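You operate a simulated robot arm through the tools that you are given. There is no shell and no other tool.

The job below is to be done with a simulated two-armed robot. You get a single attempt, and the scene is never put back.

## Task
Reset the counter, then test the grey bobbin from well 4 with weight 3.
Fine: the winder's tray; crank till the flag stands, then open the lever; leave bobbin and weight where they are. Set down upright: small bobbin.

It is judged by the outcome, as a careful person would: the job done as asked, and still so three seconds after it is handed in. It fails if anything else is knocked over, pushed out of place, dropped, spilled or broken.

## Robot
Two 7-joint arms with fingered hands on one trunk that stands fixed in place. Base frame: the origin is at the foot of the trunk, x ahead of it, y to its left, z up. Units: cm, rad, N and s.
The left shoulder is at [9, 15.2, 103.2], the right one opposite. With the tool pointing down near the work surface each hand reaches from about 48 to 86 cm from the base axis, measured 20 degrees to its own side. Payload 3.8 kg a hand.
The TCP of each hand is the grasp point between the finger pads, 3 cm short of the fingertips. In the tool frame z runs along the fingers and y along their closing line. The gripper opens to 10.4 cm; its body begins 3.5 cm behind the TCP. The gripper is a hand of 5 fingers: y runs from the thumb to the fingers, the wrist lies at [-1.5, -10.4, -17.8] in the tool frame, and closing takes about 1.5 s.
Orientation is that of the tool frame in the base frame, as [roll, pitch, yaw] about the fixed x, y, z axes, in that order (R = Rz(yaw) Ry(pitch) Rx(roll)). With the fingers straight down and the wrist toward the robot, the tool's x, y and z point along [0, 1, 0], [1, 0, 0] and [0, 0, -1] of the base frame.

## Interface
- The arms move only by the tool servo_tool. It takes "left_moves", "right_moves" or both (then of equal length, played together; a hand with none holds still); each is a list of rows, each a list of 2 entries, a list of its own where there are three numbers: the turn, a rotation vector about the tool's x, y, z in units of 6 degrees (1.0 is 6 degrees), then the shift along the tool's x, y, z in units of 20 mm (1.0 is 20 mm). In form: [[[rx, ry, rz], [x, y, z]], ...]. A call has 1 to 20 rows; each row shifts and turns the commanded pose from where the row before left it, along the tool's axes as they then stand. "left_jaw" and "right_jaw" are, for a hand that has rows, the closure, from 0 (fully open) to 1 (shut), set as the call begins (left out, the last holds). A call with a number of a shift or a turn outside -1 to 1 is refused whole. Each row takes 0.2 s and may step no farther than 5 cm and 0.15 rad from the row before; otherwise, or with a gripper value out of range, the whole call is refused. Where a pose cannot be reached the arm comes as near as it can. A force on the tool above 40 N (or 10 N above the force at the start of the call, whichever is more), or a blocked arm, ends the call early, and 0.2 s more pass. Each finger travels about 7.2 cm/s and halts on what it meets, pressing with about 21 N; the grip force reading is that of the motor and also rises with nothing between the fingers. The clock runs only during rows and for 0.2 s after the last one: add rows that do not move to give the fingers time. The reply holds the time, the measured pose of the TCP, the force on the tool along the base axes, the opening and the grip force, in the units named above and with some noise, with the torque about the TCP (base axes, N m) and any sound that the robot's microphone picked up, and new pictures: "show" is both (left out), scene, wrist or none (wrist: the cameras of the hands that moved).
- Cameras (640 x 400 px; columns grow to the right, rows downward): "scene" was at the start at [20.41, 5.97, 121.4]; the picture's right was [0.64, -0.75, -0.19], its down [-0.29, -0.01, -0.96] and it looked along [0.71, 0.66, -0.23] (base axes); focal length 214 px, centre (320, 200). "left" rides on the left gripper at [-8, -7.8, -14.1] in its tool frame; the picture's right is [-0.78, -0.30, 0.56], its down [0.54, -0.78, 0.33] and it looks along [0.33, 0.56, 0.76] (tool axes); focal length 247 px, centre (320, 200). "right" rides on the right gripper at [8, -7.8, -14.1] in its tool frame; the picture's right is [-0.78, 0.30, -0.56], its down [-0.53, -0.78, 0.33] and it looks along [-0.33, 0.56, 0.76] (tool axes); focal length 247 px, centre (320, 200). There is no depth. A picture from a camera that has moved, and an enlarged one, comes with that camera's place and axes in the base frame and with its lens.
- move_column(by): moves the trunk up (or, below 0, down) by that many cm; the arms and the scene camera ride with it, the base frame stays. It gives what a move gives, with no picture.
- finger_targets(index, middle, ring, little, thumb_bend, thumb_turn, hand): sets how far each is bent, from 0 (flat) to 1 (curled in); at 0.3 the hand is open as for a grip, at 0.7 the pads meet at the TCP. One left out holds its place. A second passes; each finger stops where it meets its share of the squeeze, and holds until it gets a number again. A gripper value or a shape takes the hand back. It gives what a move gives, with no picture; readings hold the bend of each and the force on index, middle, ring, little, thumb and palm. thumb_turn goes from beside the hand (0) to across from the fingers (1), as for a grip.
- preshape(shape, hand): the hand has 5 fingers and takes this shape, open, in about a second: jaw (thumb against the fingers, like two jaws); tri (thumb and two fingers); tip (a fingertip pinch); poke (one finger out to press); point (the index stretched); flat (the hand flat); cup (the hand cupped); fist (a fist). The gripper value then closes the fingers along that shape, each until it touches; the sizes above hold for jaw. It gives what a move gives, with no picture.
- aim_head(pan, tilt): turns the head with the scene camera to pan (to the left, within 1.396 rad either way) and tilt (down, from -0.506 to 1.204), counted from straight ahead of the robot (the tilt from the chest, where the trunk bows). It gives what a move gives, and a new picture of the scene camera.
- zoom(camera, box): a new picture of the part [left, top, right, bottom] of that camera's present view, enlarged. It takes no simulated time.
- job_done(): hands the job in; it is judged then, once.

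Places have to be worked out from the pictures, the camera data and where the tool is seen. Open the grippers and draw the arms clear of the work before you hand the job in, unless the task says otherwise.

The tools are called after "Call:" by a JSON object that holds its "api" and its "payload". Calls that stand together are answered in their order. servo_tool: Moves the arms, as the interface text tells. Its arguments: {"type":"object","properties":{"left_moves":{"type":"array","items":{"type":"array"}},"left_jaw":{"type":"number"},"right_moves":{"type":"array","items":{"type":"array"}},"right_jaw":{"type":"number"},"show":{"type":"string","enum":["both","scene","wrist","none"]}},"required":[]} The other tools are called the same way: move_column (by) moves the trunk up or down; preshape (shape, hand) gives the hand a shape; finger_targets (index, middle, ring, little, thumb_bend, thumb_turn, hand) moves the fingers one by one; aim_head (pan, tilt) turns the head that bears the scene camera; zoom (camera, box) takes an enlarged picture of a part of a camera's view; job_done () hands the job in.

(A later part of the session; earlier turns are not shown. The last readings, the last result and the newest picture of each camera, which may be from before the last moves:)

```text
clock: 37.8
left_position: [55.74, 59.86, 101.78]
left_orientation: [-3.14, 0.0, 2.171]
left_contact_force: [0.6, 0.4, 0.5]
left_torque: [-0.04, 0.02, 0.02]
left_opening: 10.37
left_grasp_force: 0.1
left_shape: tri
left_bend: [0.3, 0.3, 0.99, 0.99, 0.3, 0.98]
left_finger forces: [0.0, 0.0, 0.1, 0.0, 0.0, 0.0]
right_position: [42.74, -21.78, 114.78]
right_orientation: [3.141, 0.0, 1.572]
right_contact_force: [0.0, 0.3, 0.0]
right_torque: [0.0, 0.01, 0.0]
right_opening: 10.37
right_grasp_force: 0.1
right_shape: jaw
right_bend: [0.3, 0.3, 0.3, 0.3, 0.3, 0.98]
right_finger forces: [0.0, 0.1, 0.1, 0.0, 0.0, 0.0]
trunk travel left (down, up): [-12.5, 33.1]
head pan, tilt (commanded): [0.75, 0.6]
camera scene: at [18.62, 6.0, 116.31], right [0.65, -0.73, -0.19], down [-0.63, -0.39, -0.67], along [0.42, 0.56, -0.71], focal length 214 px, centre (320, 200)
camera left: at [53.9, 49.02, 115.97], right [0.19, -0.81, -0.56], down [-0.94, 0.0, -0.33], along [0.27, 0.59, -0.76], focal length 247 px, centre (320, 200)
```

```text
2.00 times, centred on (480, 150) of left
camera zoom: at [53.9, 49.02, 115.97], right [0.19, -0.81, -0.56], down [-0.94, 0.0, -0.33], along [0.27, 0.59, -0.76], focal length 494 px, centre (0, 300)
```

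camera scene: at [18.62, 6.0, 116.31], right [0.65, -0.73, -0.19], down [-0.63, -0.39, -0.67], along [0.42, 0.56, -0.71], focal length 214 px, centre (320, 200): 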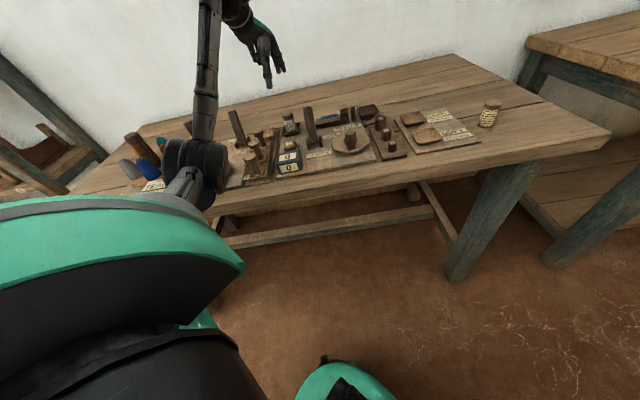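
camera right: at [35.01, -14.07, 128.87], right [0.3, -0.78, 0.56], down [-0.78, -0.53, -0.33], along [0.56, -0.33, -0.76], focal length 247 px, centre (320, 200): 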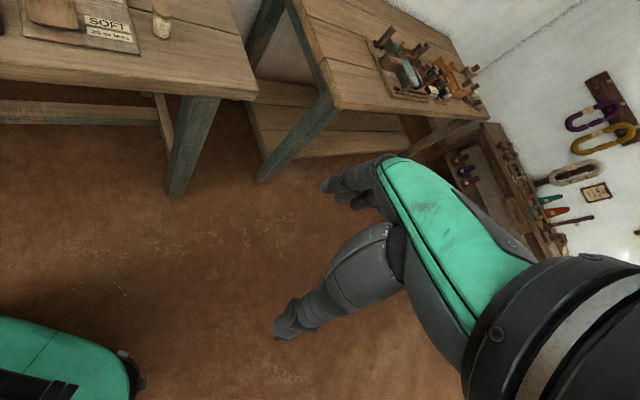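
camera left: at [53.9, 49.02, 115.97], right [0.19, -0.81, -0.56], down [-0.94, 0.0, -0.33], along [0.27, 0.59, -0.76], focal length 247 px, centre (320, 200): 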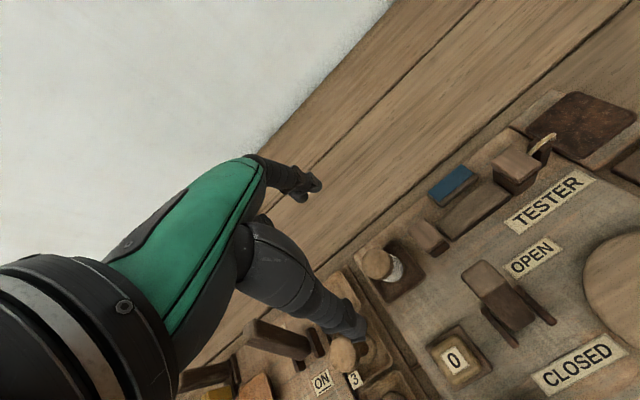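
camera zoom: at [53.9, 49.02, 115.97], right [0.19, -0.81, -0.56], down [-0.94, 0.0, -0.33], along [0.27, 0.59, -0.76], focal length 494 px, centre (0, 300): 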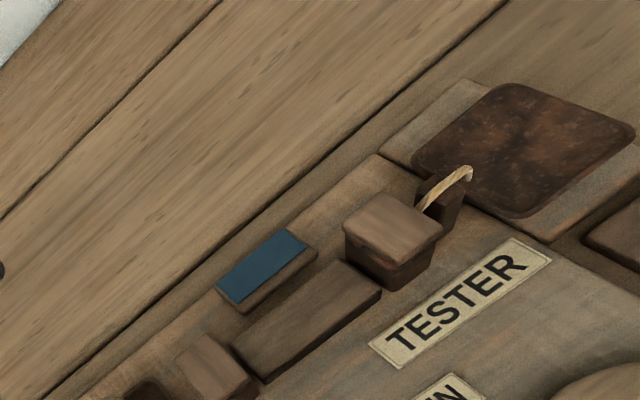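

The bobbin stands in the tester's tray, counter 0, all else undisturbed. Weight 3's top works out to about [68.5, 35.8, 86] and the weight pan's centre to about [72.3, 42.4, 85.5]; I'll move the left hand across at height and turn it so thumb and fingers close along the table's length.

Call:
{"api": "servo_tool", "payload": {"left_moves": [[[0, 0, 0], [-0.968, -0.109, 0]], [[0, 0, 0], [-0.968, -0.109, 0]], [[0, 0, 0], [-0.968, -0.109, 0]], [[0, 0, 0], [-0.968, -0.109, 0]], [[0, 0, 0], [-0.968, -0.109, 0]], [[0, 0, 0], [-0.968, -0.109, 0]], [[0, 0, 0], [-0.968, -0.109, 0]], [[0, 0, 0], [-0.968, -0.109, 0]], [[0, 0, 0], [-0.968, -0.109, 0]], [[0, 0, 0], [-0.968, -0.109, 0]], [[0, 0, 0], [-0.968, -0.109, 0]], [[0, 0, 0], [-0.968, -0.109, 0]], [[0, 0, 0], [-0.968, -0.109, 0]], [[0, 0, 0], [-0.968, -0.109, 0]], [[0, 0, 0.93], [0, 0, 0]], [[0, 0, 0.93], [0, 0, 0]], [[0, 0, 0.93], [0, 0, 0]], [[0, 0, 0.93], [0, 0, 0]], [[0, 0, 0.93], [0, 0, 0]], [[0, 0, 0.93], [0, 0, 0]]], "show": "none"}}

Call:
{"api": "servo_tool", "payload": {"left_moves": [[[0, 0, 0.93], [0, 0, 0]], [[0, 0, 0.93], [0, 0, 0]], [[0, 0, 0.93], [0, 0, 0]], [[0, 0, 0.93], [0, 0, 0]], [[0, 0, 0.93], [0, 0, 0]], [[0, 0, 0.93], [0, 0, 0]], [[0, 0, 0], [0, 0, 0]]], "show": "both"}}

```text
clock: 42.0
left_position: [68.61, 35.69, 101.88]
left_orientation: [-3.141, 0.001, 1.587]
left_contact_force: [0.4, -0.1, 0.0]
left_torque: [0.01, 0.02, 0.01]
left_opening: 10.38
left_grasp_force: 0.0
left_shape: tri
left_bend: [0.3, 0.3, 0.99, 0.99, 0.3, 0.98]
left_finger forces: [0.1, 0.1, 0.0, 0.0, 0.0, 0.1]
right_position: [42.77, -21.86, 114.68]
right_orientation: [3.141, 0.0, 1.571]
right_contact_force: [-0.6, 0.1, 0.3]
right_torque: [0.04, -0.03, 0.02]
right_opening: 10.37
right_grasp_force: 0.0
right_shape: jaw
right_bend: [0.3, 0.3, 0.3, 0.3, 0.3, 0.98]
right_finger forces: [0.1, 0.0, 0.0, 0.1, 0.1, 0.0]
trunk travel left (down, up): [-12.5, 33.1]
head pan, tilt (commanded): [0.75, 0.6]
```

```text
clock: 43.6
left_position: [68.54, 35.75, 101.85]
left_orientation: [3.141, 0.002, 1.003]
left_contact_force: [-0.1, 0.7, 0.3]
left_torque: [0.01, -0.01, 0.01]
left_opening: 10.37
left_grasp_force: 0.1
left_shape: tri
left_bend: [0.3, 0.3, 0.99, 0.99, 0.3, 0.98]
left_finger forces: [0.0, 0.0, 0.0, 0.0, 0.0, 0.1]
right_position: [42.81, -21.9, 114.63]
right_orientation: [-3.141, -0.001, 1.571]
right_contact_force: [-0.3, -0.5, -0.1]
right_torque: [0.01, 0.01, 0.02]
right_opening: 10.38
right_grasp_force: 0.1
right_shape: jaw
right_bend: [0.3, 0.3, 0.3, 0.3, 0.3, 0.98]
right_finger forces: [0.0, 0.0, 0.1, 0.0, 0.0, 0.0]
trunk travel left (down, up): [-12.5, 33.1]
head pan, tilt (commanded): [0.75, 0.6]
camera scene: at [18.62, 5.98, 116.31], right [0.65, -0.73, -0.19], down [-0.63, -0.39, -0.67], along [0.42, 0.56, -0.71], focal length 214 px, centre (320, 200)
camera left: at [57.74, 33.28, 115.98], right [-0.67, -0.49, -0.56], down [-0.37, 0.87, -0.33], along [0.65, -0.02, -0.76], focal length 247 px, centre (320, 200)
```

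scene: 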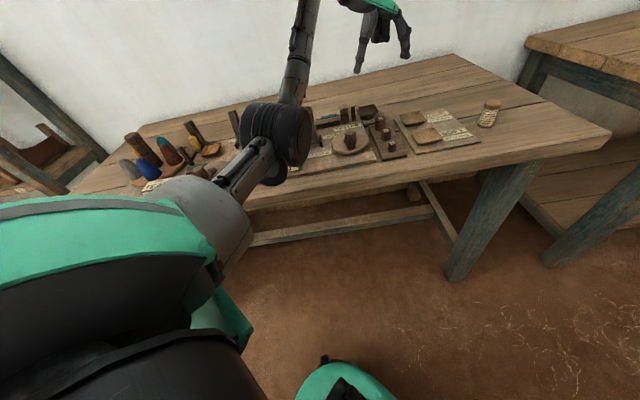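
left: 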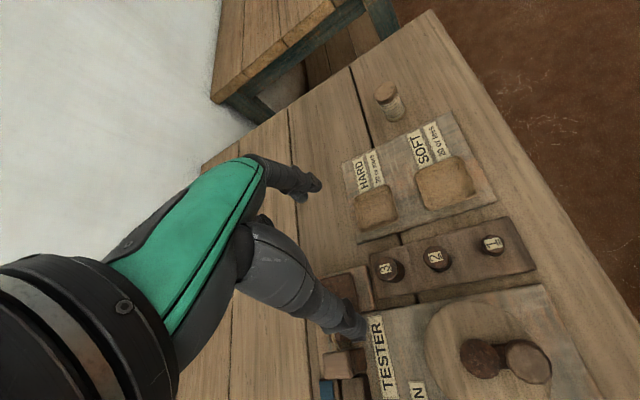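

The pose is reachable. I'll zoom to refine the position of weight 3 and the pan.

Call:
{"api": "zoom", "payload": {"camera": "left", "box": [290, 210, 482, 330]}}

Call:
{"api": "zoom", "payload": {"camera": "scene", "box": [340, 0, 436, 60]}}

Call:
{"api": "zoom", "payload": {"camera": "scene", "box": [330, 90, 426, 150]}}

```text
3.33 times, centred on (386, 270) of left
camera zoom: at [57.74, 33.28, 115.98], right [-0.67, -0.49, -0.56], down [-0.37, 0.87, -0.33], along [0.65, -0.02, -0.76], focal length 823 px, centre (100, -33)
```

zoom: 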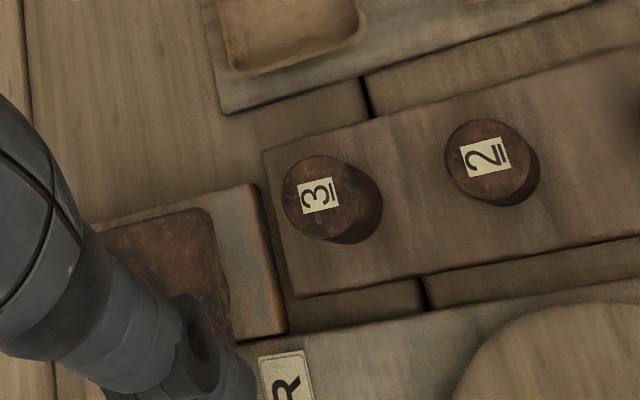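

```text
6.67 times, centred on (388, 30) of scene
camera zoom: at [18.62, 5.98, 116.31], right [0.65, -0.73, -0.19], down [-0.63, -0.39, -0.67], along [0.42, 0.56, -0.71], focal length 1430 px, centre (-133, 1333)
```

zoom: 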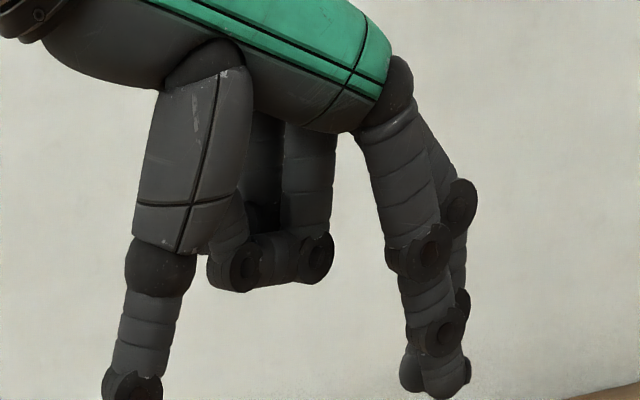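

```text
6.67 times, centred on (378, 120) of scene
camera zoom: at [18.62, 5.98, 116.31], right [0.65, -0.73, -0.19], down [-0.63, -0.39, -0.67], along [0.42, 0.56, -0.71], focal length 1430 px, centre (-67, 733)
```

zoom: 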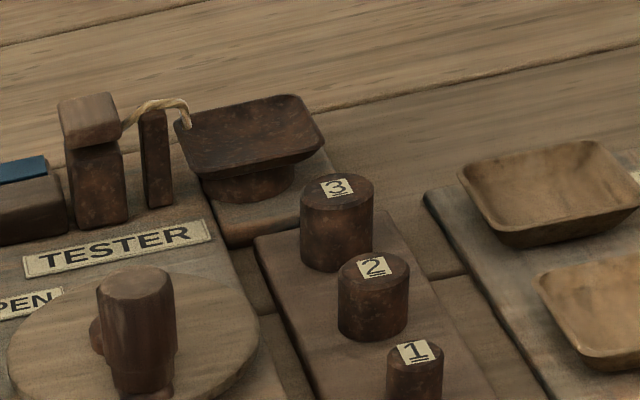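

Weight 3's top is at [68.75, 35.9, 86.0], 3.1 cm across and about 4 cm tall. I'll pre-close the fingers somewhat (to about 7 cm), correct by 3 mm, and lower to 6 cm above grasp height.

Call:
{"api": "servo_tool", "payload": {"left_moves": [[[0, 0, 0], [0.12, 0.04, 0.6]], [[0, 0, 0], [0, 0, 0.9]], [[0, 0, 0], [0, 0, 0.9]], [[0, 0, 0], [0, 0, 0.9]], [[0, 0, 0], [0, 0, 0.9]], [[0, 0, 0], [0, 0, 0.7]], [[0, 0, 0], [0, 0, 0]]], "left_jaw": 0.3, "show": "wrist"}}

Call:
{"api": "zoom", "payload": {"camera": "scene", "box": [320, 70, 432, 140]}}

Call:
{"api": "zoom", "payload": {"camera": "left", "box": [240, 150, 432, 270]}}

```text
clock: 45.2
left_position: [68.78, 35.85, 91.83]
left_orientation: [3.141, -0.001, 1.001]
left_contact_force: [-0.4, -0.2, 0.2]
left_torque: [0.02, -0.03, -0.01]
left_opening: 7.3
left_grasp_force: 0.1
left_shape: tri
left_bend: [0.27, 0.37, 0.99, 0.99, 0.58, 0.99]
left_finger forces: [0.1, 0.0, 0.0, 0.0, 0.0, 0.1]
right_position: [42.69, -21.92, 114.66]
right_orientation: [3.14, -0.001, 1.571]
right_contact_force: [0.1, 0.1, 0.1]
right_torque: [-0.02, 0.03, -0.03]
right_opening: 10.36
right_grasp_force: 0.1
right_shape: jaw
right_bend: [0.3, 0.3, 0.3, 0.3, 0.3, 0.98]
right_finger forces: [0.0, 0.0, 0.0, 0.0, 0.0, 0.0]
trunk travel left (down, up): [-12.5, 33.1]
head pan, tilt (commanded): [0.75, 0.6]
camera left: at [57.99, 33.35, 105.96], right [-0.67, -0.49, -0.56], down [-0.37, 0.87, -0.33], along [0.65, -0.02, -0.76], focal length 247 px, centre (320, 200)
```

left: 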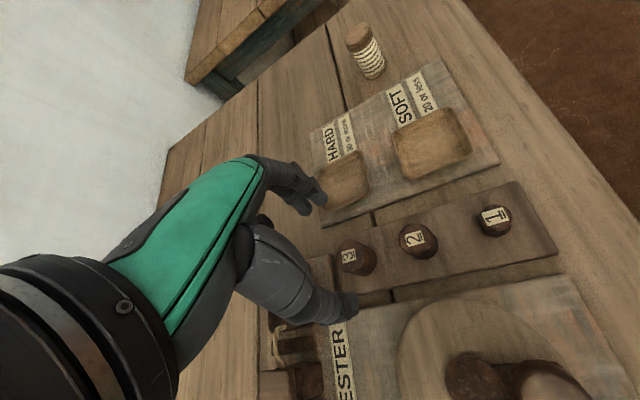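

```text
5.71 times, centred on (376, 105) of scene
camera zoom: at [18.61, 5.97, 116.32], right [0.65, -0.73, -0.19], down [-0.63, -0.39, -0.67], along [0.42, 0.56, -0.71], focal length 1226 px, centre (0, 743)
```

zoom: 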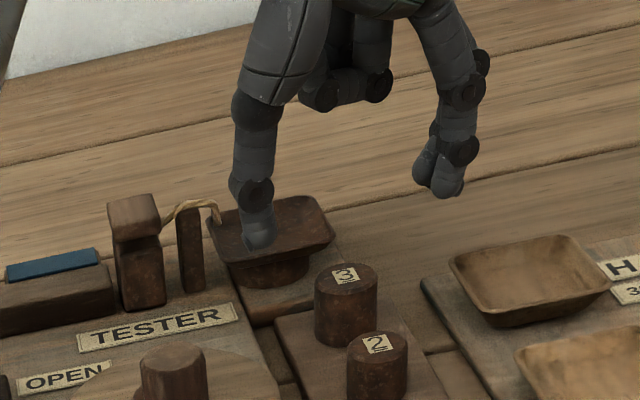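

```text
3.33 times, centred on (336, 210) of left
camera zoom: at [57.99, 33.35, 105.96], right [-0.67, -0.49, -0.56], down [-0.37, 0.87, -0.33], along [0.65, -0.02, -0.76], focal length 823 px, centre (267, 167)
```

zoom: 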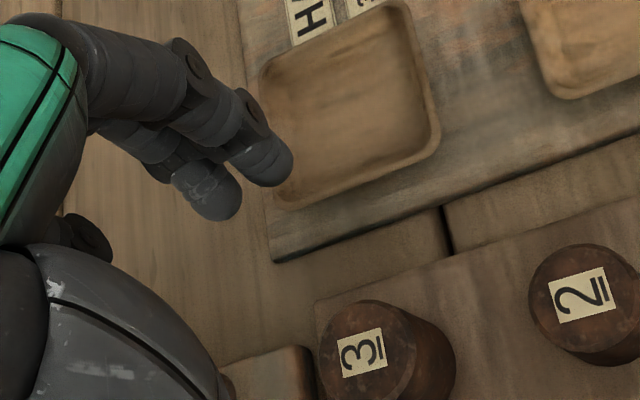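

The fingers are set wider out than the thumb and would come down close to the HARD tray's edge (u≈29), so I'll shift the hand about 1.2 cm left along the table to straddle weight 3 evenly, then lower partway.

Call:
{"api": "servo_tool", "payload": {"left_moves": [[[0, 0, 0], [0.12, -0.56, 0]], [[0, 0, 0], [0, 0, 0.6]], [[0, 0, 0], [0, 0, 0.6]], [[0, 0, 0], [0, 0, 0.3]], [[0, 0, 0], [0, 0, 0]]], "show": "wrist"}}

Call:
{"api": "zoom", "payload": {"camera": "scene", "box": [320, 70, 432, 140]}}

Call:
{"api": "zoom", "payload": {"camera": "left", "box": [240, 150, 432, 270]}}

```text
clock: 46.4
left_position: [68.11, 36.46, 88.82]
left_orientation: [3.141, -0.001, 1.003]
left_contact_force: [-0.6, -0.8, 0.8]
left_torque: [-0.01, 0.01, -0.03]
left_opening: 7.31
left_grasp_force: 0.1
left_shape: tri
left_bend: [0.27, 0.37, 0.99, 0.99, 0.58, 0.99]
left_finger forces: [0.0, 0.1, 0.0, 0.1, 0.0, 0.1]
right_position: [42.77, -22.01, 114.58]
right_orientation: [-3.141, 0.001, 1.571]
right_contact_force: [0.7, -0.3, -0.8]
right_torque: [0.02, 0.01, 0.01]
right_opening: 10.34
right_grasp_force: 0.1
right_shape: jaw
right_bend: [0.3, 0.3, 0.3, 0.3, 0.3, 0.98]
right_finger forces: [0.1, 0.0, 0.0, 0.0, 0.1, 0.0]
trunk travel left (down, up): [-12.5, 33.1]
head pan, tilt (commanded): [0.75, 0.6]
camera left: at [57.27, 34.06, 102.98], right [-0.67, -0.5, -0.56], down [-0.37, 0.87, -0.33], along [0.65, -0.02, -0.76], focal length 247 px, centre (320, 200)
```

left: 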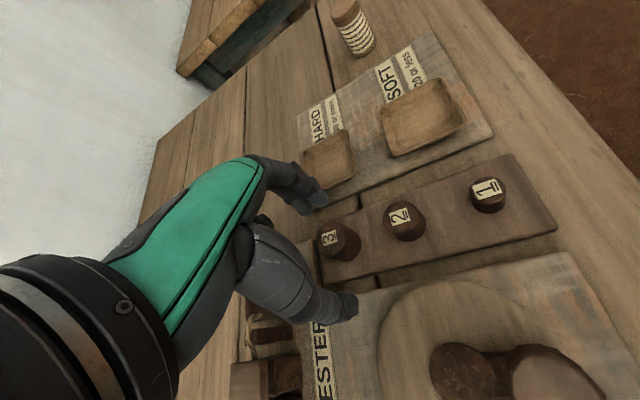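

```text
5.71 times, centred on (376, 105) of scene
camera zoom: at [18.62, 5.97, 116.31], right [0.65, -0.73, -0.19], down [-0.63, -0.39, -0.67], along [0.42, 0.56, -0.71], focal length 1226 px, centre (0, 743)
```

zoom: 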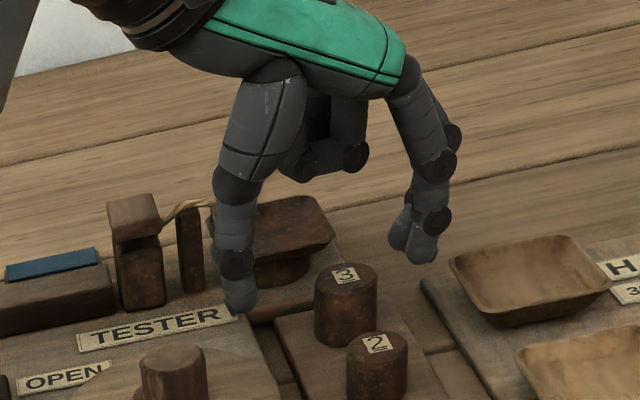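

```text
3.33 times, centred on (336, 210) of left
camera zoom: at [57.27, 34.06, 102.98], right [-0.67, -0.5, -0.56], down [-0.37, 0.87, -0.33], along [0.65, -0.02, -0.76], focal length 823 px, centre (267, 167)
```

zoom: 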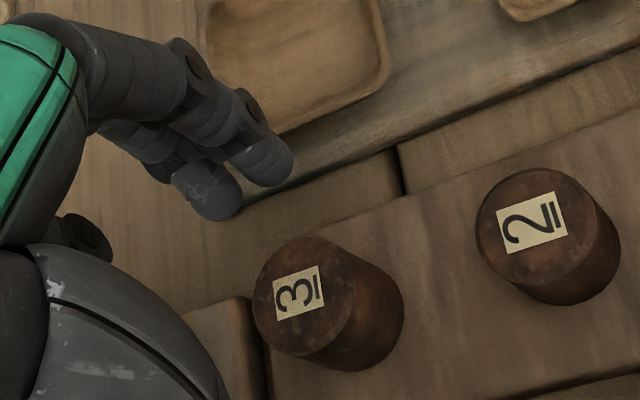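

The weight's centre is about 0.6 cm toward the finger side of the TCP. I'll shift 4 mm toward it, keeping clear of the HARD tray, and lower to grasp height.

Call:
{"api": "servo_tool", "payload": {"left_moves": [[[0, 0, 0], [-0.17, 0.22, 0]], [[0, 0, 0], [0, 0, 0.5]], [[0, 0, 0], [0, 0, 0.4]], [[0, 0, 0], [0, 0, 0]]], "show": "wrist"}}

Call:
{"api": "zoom", "payload": {"camera": "scene", "box": [320, 70, 432, 140]}}

Call:
{"api": "zoom", "payload": {"camera": "left", "box": [240, 150, 432, 270]}}

```text
clock: 47.4
left_position: [68.26, 36.23, 87.02]
left_orientation: [-3.141, -0.002, 1.004]
left_contact_force: [0.3, -0.4, 1.0]
left_torque: [0.02, -0.02, -0.01]
left_opening: 7.31
left_grasp_force: 0.0
left_shape: tri
left_bend: [0.27, 0.37, 0.99, 0.99, 0.58, 0.99]
left_finger forces: [0.0, 0.1, 0.0, 0.0, 0.1, 0.0]
right_position: [42.77, -21.86, 114.67]
right_orientation: [-3.141, 0.001, 1.572]
right_contact_force: [-0.2, -0.4, -0.4]
right_torque: [-0.04, 0.03, 0.01]
right_opening: 10.37
right_grasp_force: 0.1
right_shape: jaw
right_bend: [0.3, 0.3, 0.3, 0.3, 0.3, 0.98]
right_finger forces: [0.0, 0.0, 0.0, 0.0, 0.0, 0.0]
trunk travel left (down, up): [-12.5, 33.1]
head pan, tilt (commanded): [0.75, 0.6]
camera left: at [57.41, 33.69, 101.22], right [-0.67, -0.49, -0.56], down [-0.37, 0.87, -0.33], along [0.65, -0.02, -0.76], focal length 247 px, centre (320, 200)
```

left: 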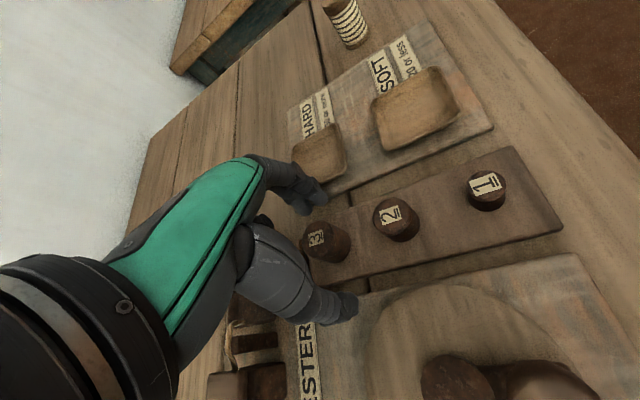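

```text
5.71 times, centred on (376, 105) of scene
camera zoom: at [18.62, 5.97, 116.32], right [0.65, -0.73, -0.19], down [-0.63, -0.39, -0.67], along [0.42, 0.56, -0.71], focal length 1226 px, centre (0, 743)
```

zoom: 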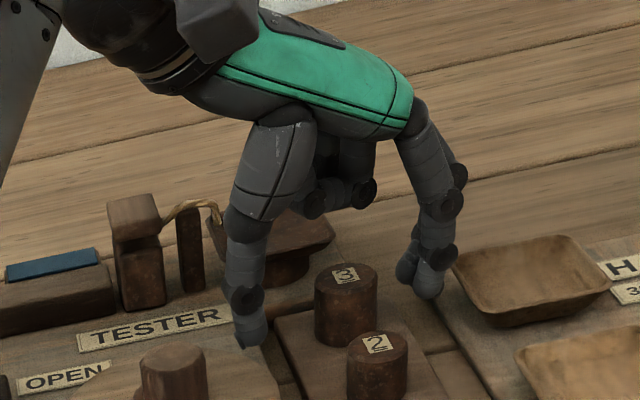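

```text
3.33 times, centred on (336, 210) of left
camera zoom: at [57.41, 33.69, 101.22], right [-0.67, -0.49, -0.56], down [-0.37, 0.87, -0.33], along [0.65, -0.02, -0.76], focal length 823 px, centre (267, 167)
```

zoom: 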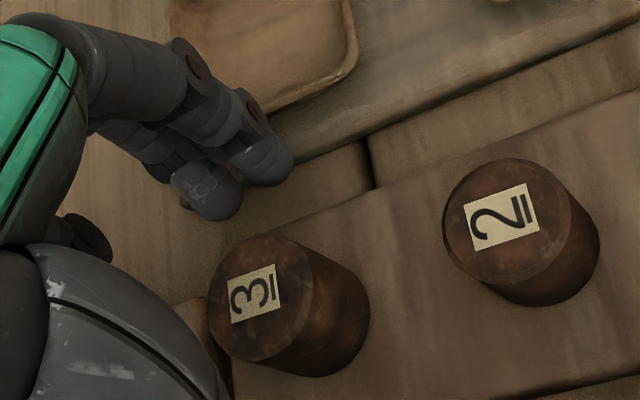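

Weight 3's top is now centred on the TCP line. Closing the fingers on it.

Call:
{"api": "servo_tool", "payload": {"left_moves": [[[0, 0, 0], [0, 0, 0]], [[0, 0, 0], [0, 0, 0]], [[0, 0, 0], [0, 0, 0]], [[0, 0, 0], [0, 0, 0]], [[0, 0, 0], [0, 0, 0]], [[0, 0, 0], [0, 0, 0]], [[0, 0, 0], [0, 0, 0]], [[0, 0, 0], [0, 0, 0]]], "left_jaw": 1, "show": "none"}}

Call:
{"api": "zoom", "payload": {"camera": "scene", "box": [320, 70, 432, 140]}}

Call:
{"api": "zoom", "payload": {"camera": "left", "box": [240, 150, 432, 270]}}

```text
clock: 49.2
left_position: [68.24, 36.18, 87.0]
left_orientation: [3.141, 0.001, 1.004]
left_contact_force: [-0.1, 0.4, -0.5]
left_torque: [-0.03, 0.01, 0.03]
left_opening: 2.17
left_grasp_force: 21.2
left_shape: tri
left_bend: [0.73, 0.58, 1.0, 1.0, 0.74, 1.0]
left_finger forces: [9.3, 8.9, 0.1, 0.1, 18.6, 0.1]
right_position: [42.74, -21.88, 114.62]
right_orientation: [-3.141, -0.001, 1.57]
right_contact_force: [0.5, -0.4, -1.0]
right_torque: [-0.01, -0.01, -0.03]
right_opening: 10.37
right_grasp_force: 0.1
right_shape: jaw
right_bend: [0.3, 0.3, 0.3, 0.3, 0.3, 0.98]
right_finger forces: [0.1, 0.0, 0.0, 0.0, 0.0, 0.1]
trunk travel left (down, up): [-12.5, 33.1]
head pan, tilt (commanded): [0.75, 0.6]
```

```text
5.71 times, centred on (376, 105) of scene
camera zoom: at [18.64, 5.99, 116.31], right [0.65, -0.73, -0.19], down [-0.63, -0.39, -0.67], along [0.42, 0.56, -0.71], focal length 1226 px, centre (0, 743)
```

zoom: 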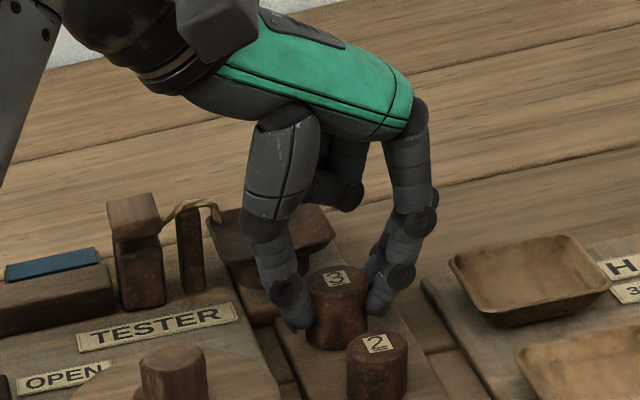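

```text
3.33 times, centred on (336, 210) of left
camera zoom: at [57.43, 33.7, 101.21], right [-0.67, -0.5, -0.56], down [-0.37, 0.87, -0.33], along [0.65, -0.02, -0.76], focal length 823 px, centre (267, 167)
```

zoom: 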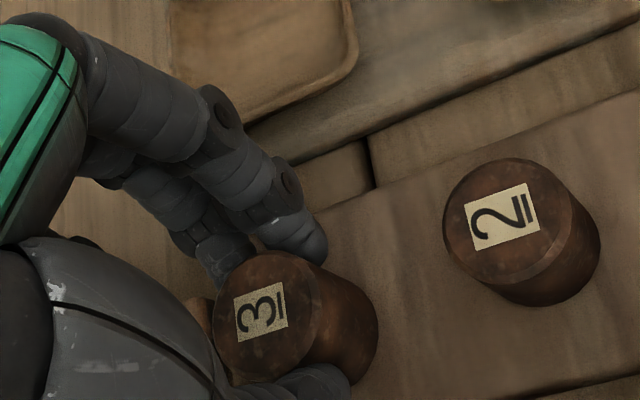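

Weight 3 is gripped with 21 N. Lifting it gently about 6 cm.

Call:
{"api": "servo_tool", "payload": {"left_moves": [[[0, 0, 0], [0, 0, -0.2]], [[0, 0, 0], [0, 0, -0.4]], [[0, 0, 0], [0, 0, -0.6]], [[0, 0, 0], [0, 0, -0.7]], [[0, 0, 0], [0, 0, -0.7]], [[0, 0, 0], [0, 0, -0.6]], [[0, 0, 0], [0, 0, 0]]], "show": "none"}}

Call:
{"api": "zoom", "payload": {"camera": "scene", "box": [320, 60, 432, 130]}}

Call:
{"api": "zoom", "payload": {"camera": "left", "box": [240, 150, 496, 310]}}

```text
clock: 50.8
left_position: [68.17, 36.1, 93.6]
left_orientation: [-3.14, 0.001, 1.004]
left_contact_force: [0.4, -0.5, -1.4]
left_torque: [0.04, -0.04, -0.04]
left_opening: 2.21
left_grasp_force: 20.6
left_shape: tri
left_bend: [0.73, 0.58, 1.0, 1.0, 0.74, 1.0]
left_finger forces: [9.4, 9.1, 0.0, 0.1, 18.4, 0.0]
right_position: [42.7, -21.97, 114.6]
right_orientation: [3.141, 0.0, 1.572]
right_contact_force: [0.3, 0.0, -0.1]
right_torque: [0.02, -0.01, -0.01]
right_opening: 10.39
right_grasp_force: 0.1
right_shape: jaw
right_bend: [0.3, 0.3, 0.3, 0.3, 0.3, 0.98]
right_finger forces: [0.0, 0.0, 0.1, 0.0, 0.0, 0.0]
trunk travel left (down, up): [-12.5, 33.1]
head pan, tilt (commanded): [0.75, 0.6]
```

```text
5.71 times, centred on (376, 95) of scene
camera zoom: at [18.65, 6.0, 116.3], right [0.65, -0.73, -0.19], down [-0.63, -0.39, -0.67], along [0.42, 0.56, -0.71], focal length 1226 px, centre (0, 800)
```

zoom: 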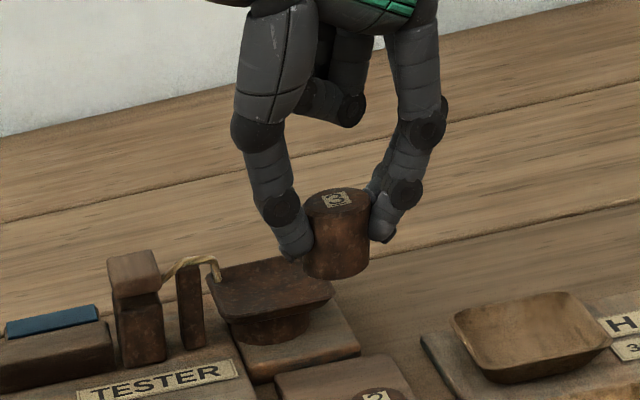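

```text
2.50 times, centred on (368, 230) of left
camera zoom: at [57.3, 33.64, 107.71], right [-0.67, -0.5, -0.56], down [-0.37, 0.87, -0.33], along [0.65, -0.02, -0.76], focal length 617 px, centre (200, 125)
```

zoom: 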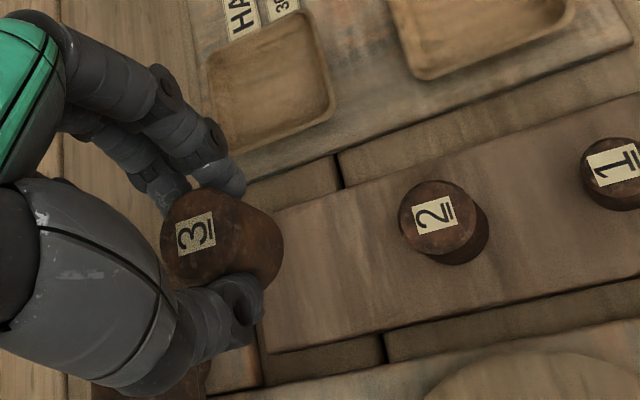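

Weight 3 hangs cleanly in the grip. To keep thumb and fingers clear of the cord post at the pan's left, I'll turn the hand so it closes front-to-back (about 74°) at this height, then move over the pan at [72.3, 42.4].

Call:
{"api": "servo_tool", "payload": {"left_moves": [[[0, 0, -0.955], [0, 0, 0]], [[0, 0, -0.955], [0, 0, 0]], [[0, 0, -0.955], [0, 0, 0]], [[0, 0, -0.955], [0, 0, 0]], [[0, 0, -0.955], [0, 0, 0]], [[0, 0, -0.955], [0, 0, 0]], [[0, 0, -0.955], [0, 0, 0]], [[0, 0, -0.955], [0, 0, 0]], [[0, 0, -0.955], [0, 0, 0]], [[0, 0, -0.955], [0, 0, 0]], [[0, 0, -0.955], [0, 0, 0]], [[0, 0, -0.955], [0, 0, 0]], [[0, 0, -0.955], [0, 0, 0]], [[0, 0, 0], [0.246, 0.906, 0]], [[0, 0, 0], [0.246, 0.906, 0]], [[0, 0, 0], [0.246, 0.906, 0]], [[0, 0, 0], [0.246, 0.906, 0]], [[0, 0, 0], [0, 0, 0]]], "show": "both"}}

Call:
{"api": "zoom", "payload": {"camera": "scene", "box": [310, 60, 422, 130]}}

Call:
{"api": "zoom", "payload": {"camera": "left", "box": [200, 150, 456, 310]}}

```text
clock: 54.6
left_position: [72.4, 42.52, 93.56]
left_orientation: [3.142, 0.0, 2.302]
left_contact_force: [-0.5, 0.0, -1.9]
left_torque: [0.03, -0.04, -0.01]
left_opening: 2.19
left_grasp_force: 20.6
left_shape: tri
left_bend: [0.73, 0.58, 1.0, 1.0, 0.74, 1.0]
left_finger forces: [9.3, 9.3, 0.0, 0.0, 18.6, 0.0]
right_position: [42.62, -21.95, 114.62]
right_orientation: [3.141, 0.001, 1.57]
right_contact_force: [0.8, 0.4, 1.0]
right_torque: [-0.05, -0.03, -0.01]
right_opening: 10.37
right_grasp_force: 0.1
right_shape: jaw
right_bend: [0.3, 0.3, 0.3, 0.3, 0.3, 0.98]
right_finger forces: [0.1, 0.0, 0.1, 0.0, 0.0, 0.0]
trunk travel left (down, up): [-12.5, 33.1]
head pan, tilt (commanded): [0.75, 0.6]
camera scene: at [18.64, 5.98, 116.31], right [0.65, -0.73, -0.19], down [-0.63, -0.39, -0.67], along [0.42, 0.56, -0.71], focal length 214 px, centre (320, 200)
camera left: at [71.94, 31.46, 107.62], right [0.3, -0.78, -0.56], down [-0.94, -0.12, -0.33], along [0.19, 0.62, -0.76], focal length 247 px, centre (320, 200)
```

scene: 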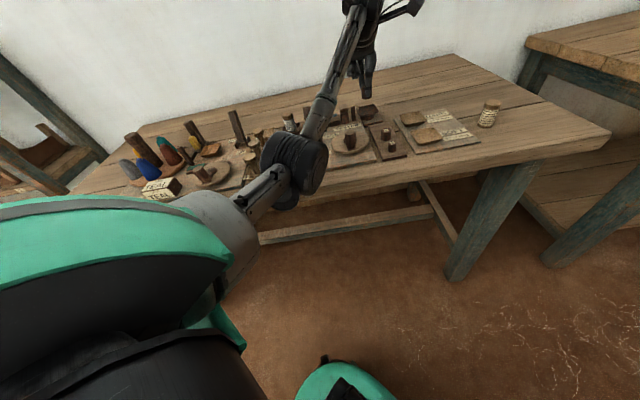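
left: 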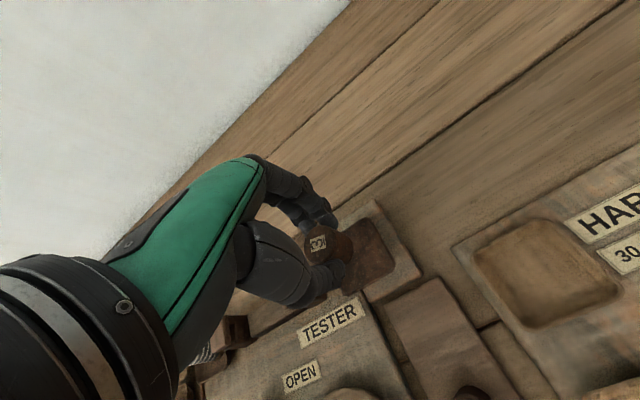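

```text
5.71 times, centred on (366, 95) of scene
camera zoom: at [18.64, 5.98, 116.31], right [0.65, -0.73, -0.19], down [-0.63, -0.39, -0.67], along [0.42, 0.56, -0.71], focal length 1226 px, centre (57, 800)
```

zoom: 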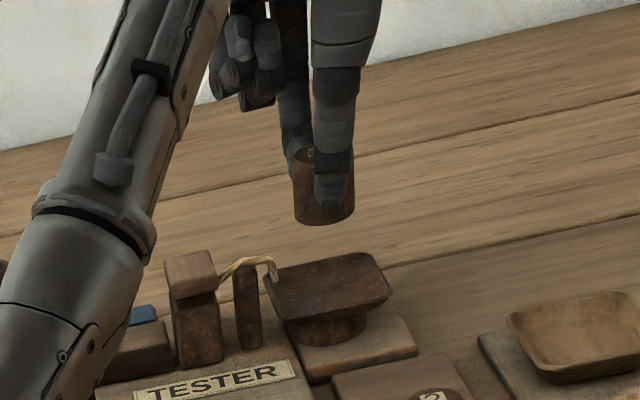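

```text
2.50 times, centred on (328, 230) of left
camera zoom: at [71.94, 31.46, 107.62], right [0.3, -0.78, -0.56], down [-0.94, -0.12, -0.33], along [0.19, 0.62, -0.76], focal length 617 px, centre (300, 125)
```

zoom: 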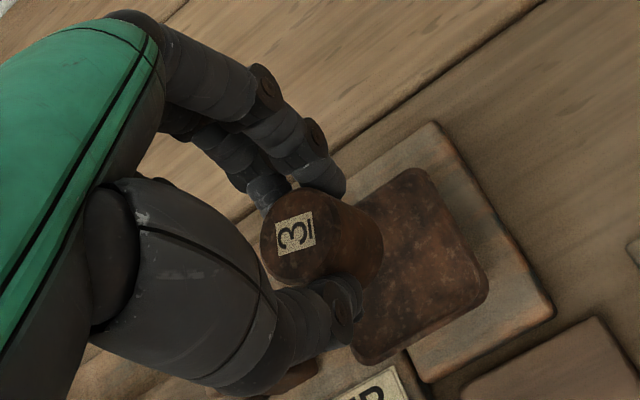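

The weight hangs right over the pan's centre. Lowering to just above the pan floor and then in small steps until contact.

Call:
{"api": "servo_tool", "payload": {"left_moves": [[[0, 0, 0], [0, 0, 0.6]], [[0, 0, 0], [0, 0, 0.5]], [[0, 0, 0], [0, 0, 0.3]], [[0, 0, 0], [0, 0, 0.15]], [[0, 0, 0], [0, 0, 0]]], "show": "none"}}

Call:
{"api": "zoom", "payload": {"camera": "scene", "box": [320, 70, 416, 130]}}

Call:
{"api": "zoom", "payload": {"camera": "left", "box": [200, 150, 456, 310]}}

```text
clock: 55.8
left_position: [72.24, 42.37, 90.33]
left_orientation: [3.141, 0.001, 2.303]
left_contact_force: [-0.4, 0.9, -1.7]
left_torque: [0.0, -0.01, -0.02]
left_opening: 2.18
left_grasp_force: 20.7
left_shape: tri
left_bend: [0.73, 0.58, 1.0, 1.0, 0.74, 1.0]
left_finger forces: [9.4, 9.3, 0.0, 0.0, 18.5, 0.1]
right_position: [42.81, -21.93, 114.62]
right_orientation: [-3.141, -0.001, 1.57]
right_contact_force: [-0.3, 0.2, -0.8]
right_torque: [-0.03, -0.01, -0.01]
right_opening: 10.41
right_grasp_force: 0.1
right_shape: jaw
right_bend: [0.3, 0.3, 0.3, 0.3, 0.3, 0.98]
right_finger forces: [0.1, 0.0, 0.1, 0.0, 0.0, 0.0]
trunk travel left (down, up): [-12.5, 33.1]
head pan, tilt (commanded): [0.75, 0.6]
```

```text
6.67 times, centred on (368, 100) of scene
camera zoom: at [18.64, 5.99, 116.31], right [0.65, -0.73, -0.19], down [-0.63, -0.39, -0.67], along [0.42, 0.56, -0.71], focal length 1430 px, centre (0, 867)
```

zoom: 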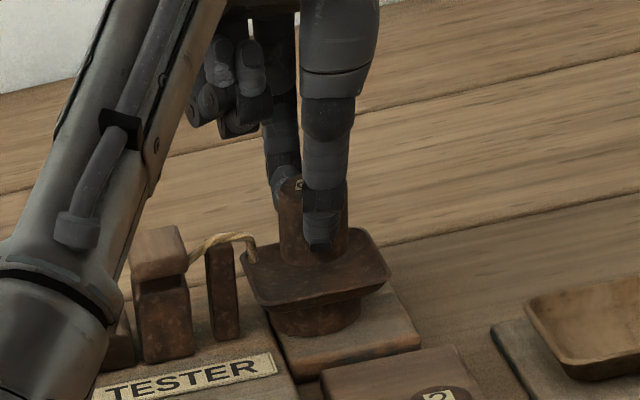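

```text
2.50 times, centred on (328, 230) of left
camera zoom: at [71.86, 31.43, 104.61], right [0.3, -0.78, -0.56], down [-0.94, -0.12, -0.33], along [0.19, 0.62, -0.76], focal length 617 px, centre (300, 125)
```

zoom: 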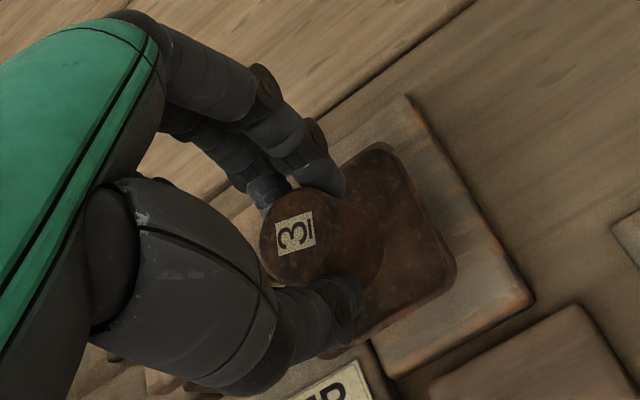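

Just above the floor of the pan and centred. Lowering in 2 mm steps for contact.

Call:
{"api": "servo_tool", "payload": {"left_moves": [[[0, 0, 0], [0, 0, 0.1]], [[0, 0, 0], [0, 0, 0.1]], [[0, 0, 0], [0, 0, 0.1]], [[0, 0, 0], [0, 0, 0]]], "show": "none"}}

```text
clock: 56.8
left_position: [72.35, 42.54, 89.89]
left_orientation: [3.141, 0.0, 2.303]
left_contact_force: [0.9, -0.8, -1.3]
left_torque: [-0.01, 0.01, 0.0]
left_opening: 2.2
left_grasp_force: 21.3
left_shape: tri
left_bend: [0.73, 0.58, 1.0, 1.0, 0.74, 1.0]
left_finger forces: [9.4, 9.2, 0.1, 0.0, 18.6, 0.0]
right_position: [42.75, -21.71, 114.58]
right_orientation: [3.141, 0.0, 1.569]
right_contact_force: [0.2, -0.1, -0.5]
right_torque: [-0.02, -0.02, 0.0]
right_opening: 10.36
right_grasp_force: 0.1
right_shape: jaw
right_bend: [0.3, 0.3, 0.3, 0.3, 0.3, 0.98]
right_finger forces: [0.1, 0.0, 0.0, 0.1, 0.0, 0.0]
trunk travel left (down, up): [-12.5, 33.1]
head pan, tilt (commanded): [0.75, 0.6]
```

No contact yet at z=89.9; continuing down in small steps.

Call:
{"api": "servo_tool", "payload": {"left_moves": [[[0, 0, 0], [0, 0, 0.1]], [[0, 0, 0], [0, 0, 0.1]], [[0, 0, 0], [0, 0, 0]]], "show": "none"}}

Call:
{"api": "zoom", "payload": {"camera": "scene", "box": [320, 70, 416, 130]}}

```text
clock: 57.6
left_position: [72.21, 42.24, 89.39]
left_orientation: [-3.139, 0.003, 2.302]
left_contact_force: [-0.6, 1.3, -1.9]
left_torque: [0.0, 0.0, 0.02]
left_opening: 2.18
left_grasp_force: 21.0
left_shape: tri
left_bend: [0.73, 0.58, 1.0, 1.0, 0.74, 1.0]
left_finger forces: [9.4, 9.3, 0.0, 0.1, 18.6, 0.0]
right_position: [42.76, -21.94, 114.6]
right_orientation: [3.14, 0.0, 1.571]
right_contact_force: [-0.4, -0.3, 0.7]
right_torque: [0.03, -0.02, -0.02]
right_opening: 10.37
right_grasp_force: 0.0
right_shape: jaw
right_bend: [0.3, 0.3, 0.3, 0.3, 0.3, 0.98]
right_finger forces: [0.1, 0.0, 0.1, 0.0, 0.0, 0.1]
trunk travel left (down, up): [-12.5, 33.1]
head pan, tilt (commanded): [0.75, 0.6]
```

```text
6.67 times, centred on (368, 100) of scene
camera zoom: at [18.64, 5.99, 116.31], right [0.65, -0.73, -0.19], down [-0.63, -0.39, -0.67], along [0.42, 0.56, -0.71], focal length 1430 px, centre (0, 867)
```

zoom: 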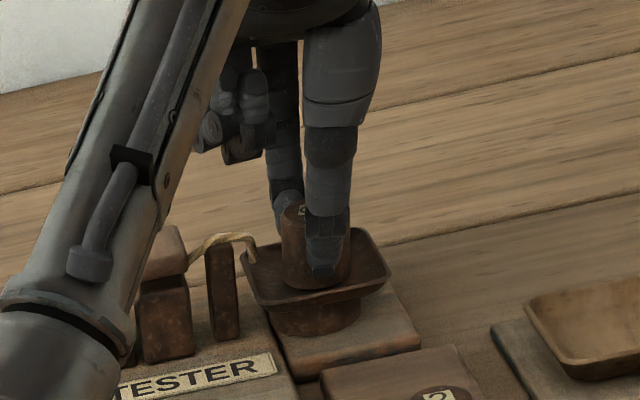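

Still no upward force (−1.9 N is the weight itself). Two more small steps.

Call:
{"api": "servo_tool", "payload": {"left_moves": [[[0, 0, 0], [0, 0, 0.1]], [[0, 0, 0], [0, 0, 0]]], "show": "none"}}

Call:
{"api": "servo_tool", "payload": {"left_moves": [[[0, 0, 0], [0, 0, 0.08]], [[0, 0, 0], [0, 0, 0]]], "show": "none"}}

```text
clock: 58.2
left_position: [72.15, 42.42, 89.17]
left_orientation: [-3.141, -0.001, 2.301]
left_contact_force: [-0.2, -0.3, -1.3]
left_torque: [0.0, 0.02, -0.02]
left_opening: 2.17
left_grasp_force: 21.4
left_shape: tri
left_bend: [0.73, 0.58, 1.0, 1.0, 0.74, 1.0]
left_finger forces: [9.4, 9.4, 0.0, 0.1, 18.7, 0.0]
right_position: [42.78, -21.89, 114.57]
right_orientation: [3.141, -0.002, 1.57]
right_contact_force: [0.5, 0.7, 0.4]
right_torque: [0.0, 0.01, -0.01]
right_opening: 10.37
right_grasp_force: 0.1
right_shape: jaw
right_bend: [0.3, 0.3, 0.3, 0.3, 0.3, 0.98]
right_finger forces: [0.0, 0.1, 0.1, 0.0, 0.0, 0.0]
trunk travel left (down, up): [-12.5, 33.1]
head pan, tilt (commanded): [0.75, 0.6]
```

```text
clock: 58.8
left_position: [72.15, 42.43, 89.12]
left_orientation: [-3.14, 0.0, 2.304]
left_contact_force: [0.7, 0.7, -1.1]
left_torque: [0.02, -0.01, 0.02]
left_opening: 2.18
left_grasp_force: 21.0
left_shape: tri
left_bend: [0.73, 0.58, 1.0, 1.0, 0.74, 1.0]
left_finger forces: [9.5, 9.4, 0.1, 0.1, 18.5, 0.0]
right_position: [42.77, -21.99, 114.5]
right_orientation: [-3.141, 0.001, 1.57]
right_contact_force: [-0.4, -0.4, 1.0]
right_torque: [-0.02, -0.03, 0.03]
right_opening: 10.39
right_grasp_force: 0.2
right_shape: jaw
right_bend: [0.3, 0.3, 0.3, 0.3, 0.3, 0.98]
right_finger forces: [0.1, 0.0, 0.0, 0.0, 0.1, 0.0]
trunk travel left (down, up): [-12.5, 33.1]
head pan, tilt (commanded): [0.75, 0.6]
```

Force is slightly less negative but still no firm contact; a few more 2 mm steps with readings.

Call:
{"api": "servo_tool", "payload": {"left_moves": [[[0, 0, 0], [0, 0, 0.1]], [[0, 0, 0], [0, 0, 0]]], "show": "none"}}

Call:
{"api": "servo_tool", "payload": {"left_moves": [[[0, 0, 0], [0, 0, 0.1]], [[0, 0, 0], [0, 0, 0]]], "show": "none"}}

Call:
{"api": "zoom", "payload": {"camera": "scene", "box": [336, 80, 400, 120]}}

```text
clock: 59.4
left_position: [72.18, 42.28, 88.91]
left_orientation: [-3.14, -0.001, 2.304]
left_contact_force: [1.1, 0.3, -0.2]
left_torque: [0.03, 0.01, -0.01]
left_opening: 2.19
left_grasp_force: 20.9
left_shape: tri
left_bend: [0.73, 0.58, 1.0, 1.0, 0.74, 1.0]
left_finger forces: [9.5, 9.4, 0.0, 0.0, 18.5, 0.0]
right_position: [42.8, -21.96, 114.59]
right_orientation: [3.141, 0.0, 1.571]
right_contact_force: [0.1, -0.4, -0.5]
right_torque: [0.01, 0.02, 0.01]
right_opening: 10.37
right_grasp_force: 0.1
right_shape: jaw
right_bend: [0.3, 0.3, 0.3, 0.3, 0.3, 0.98]
right_finger forces: [0.0, 0.0, 0.0, 0.0, 0.1, 0.0]
trunk travel left (down, up): [-12.5, 33.1]
head pan, tilt (commanded): [0.75, 0.6]
```

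```text
clock: 60.0
left_position: [72.25, 42.44, 88.58]
left_orientation: [-3.142, -0.001, 2.302]
left_contact_force: [0.2, -0.4, -0.3]
left_torque: [-0.01, -0.05, -0.01]
left_opening: 2.17
left_grasp_force: 21.0
left_shape: tri
left_bend: [0.73, 0.58, 1.0, 1.0, 0.74, 1.0]
left_finger forces: [9.5, 9.3, 0.0, 0.1, 18.6, 0.0]
right_position: [42.82, -21.91, 114.7]
right_orientation: [-3.141, 0.002, 1.571]
right_contact_force: [0.4, -0.2, 0.6]
right_torque: [-0.01, -0.01, -0.02]
right_opening: 10.35
right_grasp_force: 0.2
right_shape: jaw
right_bend: [0.3, 0.3, 0.3, 0.3, 0.3, 0.98]
right_finger forces: [0.0, 0.0, 0.0, 0.0, 0.1, 0.1]
trunk travel left (down, up): [-12.5, 33.1]
head pan, tilt (commanded): [0.75, 0.6]
```

```text
10.00 times, centred on (368, 100) of scene
camera zoom: at [18.63, 5.98, 116.31], right [0.65, -0.73, -0.19], down [-0.63, -0.39, -0.67], along [0.42, 0.56, -0.71], focal length 2145 px, centre (-160, 1200)
```

zoom: 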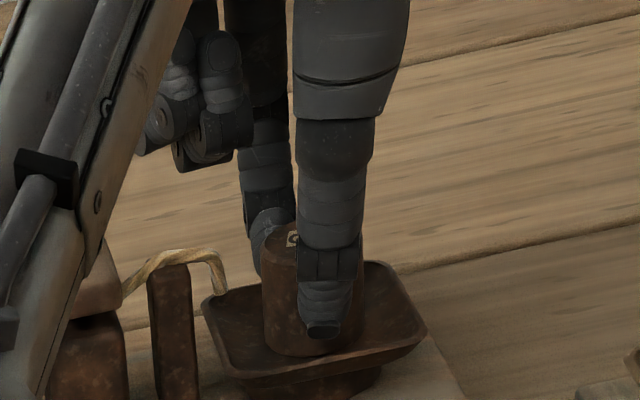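

The pan has sunk about a centimetre under the weight (it carries it), so it is resting there. I'll open the fingers to release.

Call:
{"api": "servo_tool", "payload": {"left_moves": [[[0, 0, 0], [0, 0, 0]], [[0, 0, 0], [0, 0, 0]], [[0, 0, 0], [0, 0, 0]], [[0, 0, 0], [0, 0, 0]], [[0, 0, 0], [0, 0, 0]]], "left_jaw": 0.5, "show": "none"}}

Call:
{"api": "zoom", "payload": {"camera": "scene", "box": [336, 80, 400, 120]}}

Call:
{"api": "zoom", "payload": {"camera": "left", "box": [200, 150, 456, 310]}}

```text
clock: 61.2
left_position: [72.26, 42.37, 88.65]
left_orientation: [3.141, 0.0, 2.302]
left_contact_force: [-0.4, 0.6, -0.5]
left_torque: [0.04, 0.0, -0.02]
left_opening: 5.16
left_grasp_force: 0.0
left_shape: tri
left_bend: [0.74, 0.45, 0.99, 0.99, 0.7, 1.0]
left_finger forces: [0.0, 0.1, 0.0, 0.0, 0.0, 0.1]
right_position: [42.72, -21.85, 114.54]
right_orientation: [-3.141, 0.0, 1.57]
right_contact_force: [-0.5, -0.5, 0.1]
right_torque: [-0.02, 0.02, 0.02]
right_opening: 10.35
right_grasp_force: 0.1
right_shape: jaw
right_bend: [0.3, 0.3, 0.3, 0.3, 0.3, 0.98]
right_finger forces: [0.0, 0.0, 0.1, 0.0, 0.0, 0.0]
trunk travel left (down, up): [-12.5, 33.1]
head pan, tilt (commanded): [0.75, 0.6]
```

```text
10.00 times, centred on (368, 100) of scene
camera zoom: at [18.62, 5.98, 116.31], right [0.65, -0.73, -0.19], down [-0.63, -0.39, -0.67], along [0.42, 0.56, -0.71], focal length 2145 px, centre (-160, 1200)
```

zoom: 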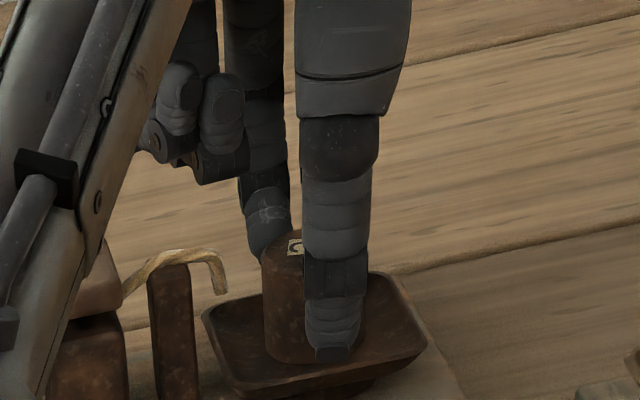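

```text
2.50 times, centred on (328, 230) of left
camera zoom: at [71.91, 31.43, 102.79], right [0.3, -0.78, -0.56], down [-0.94, -0.12, -0.33], along [0.19, 0.62, -0.76], focal length 617 px, centre (300, 125)
```

zoom: 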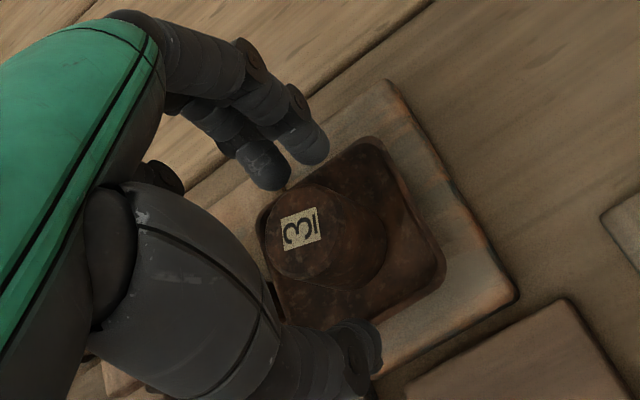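

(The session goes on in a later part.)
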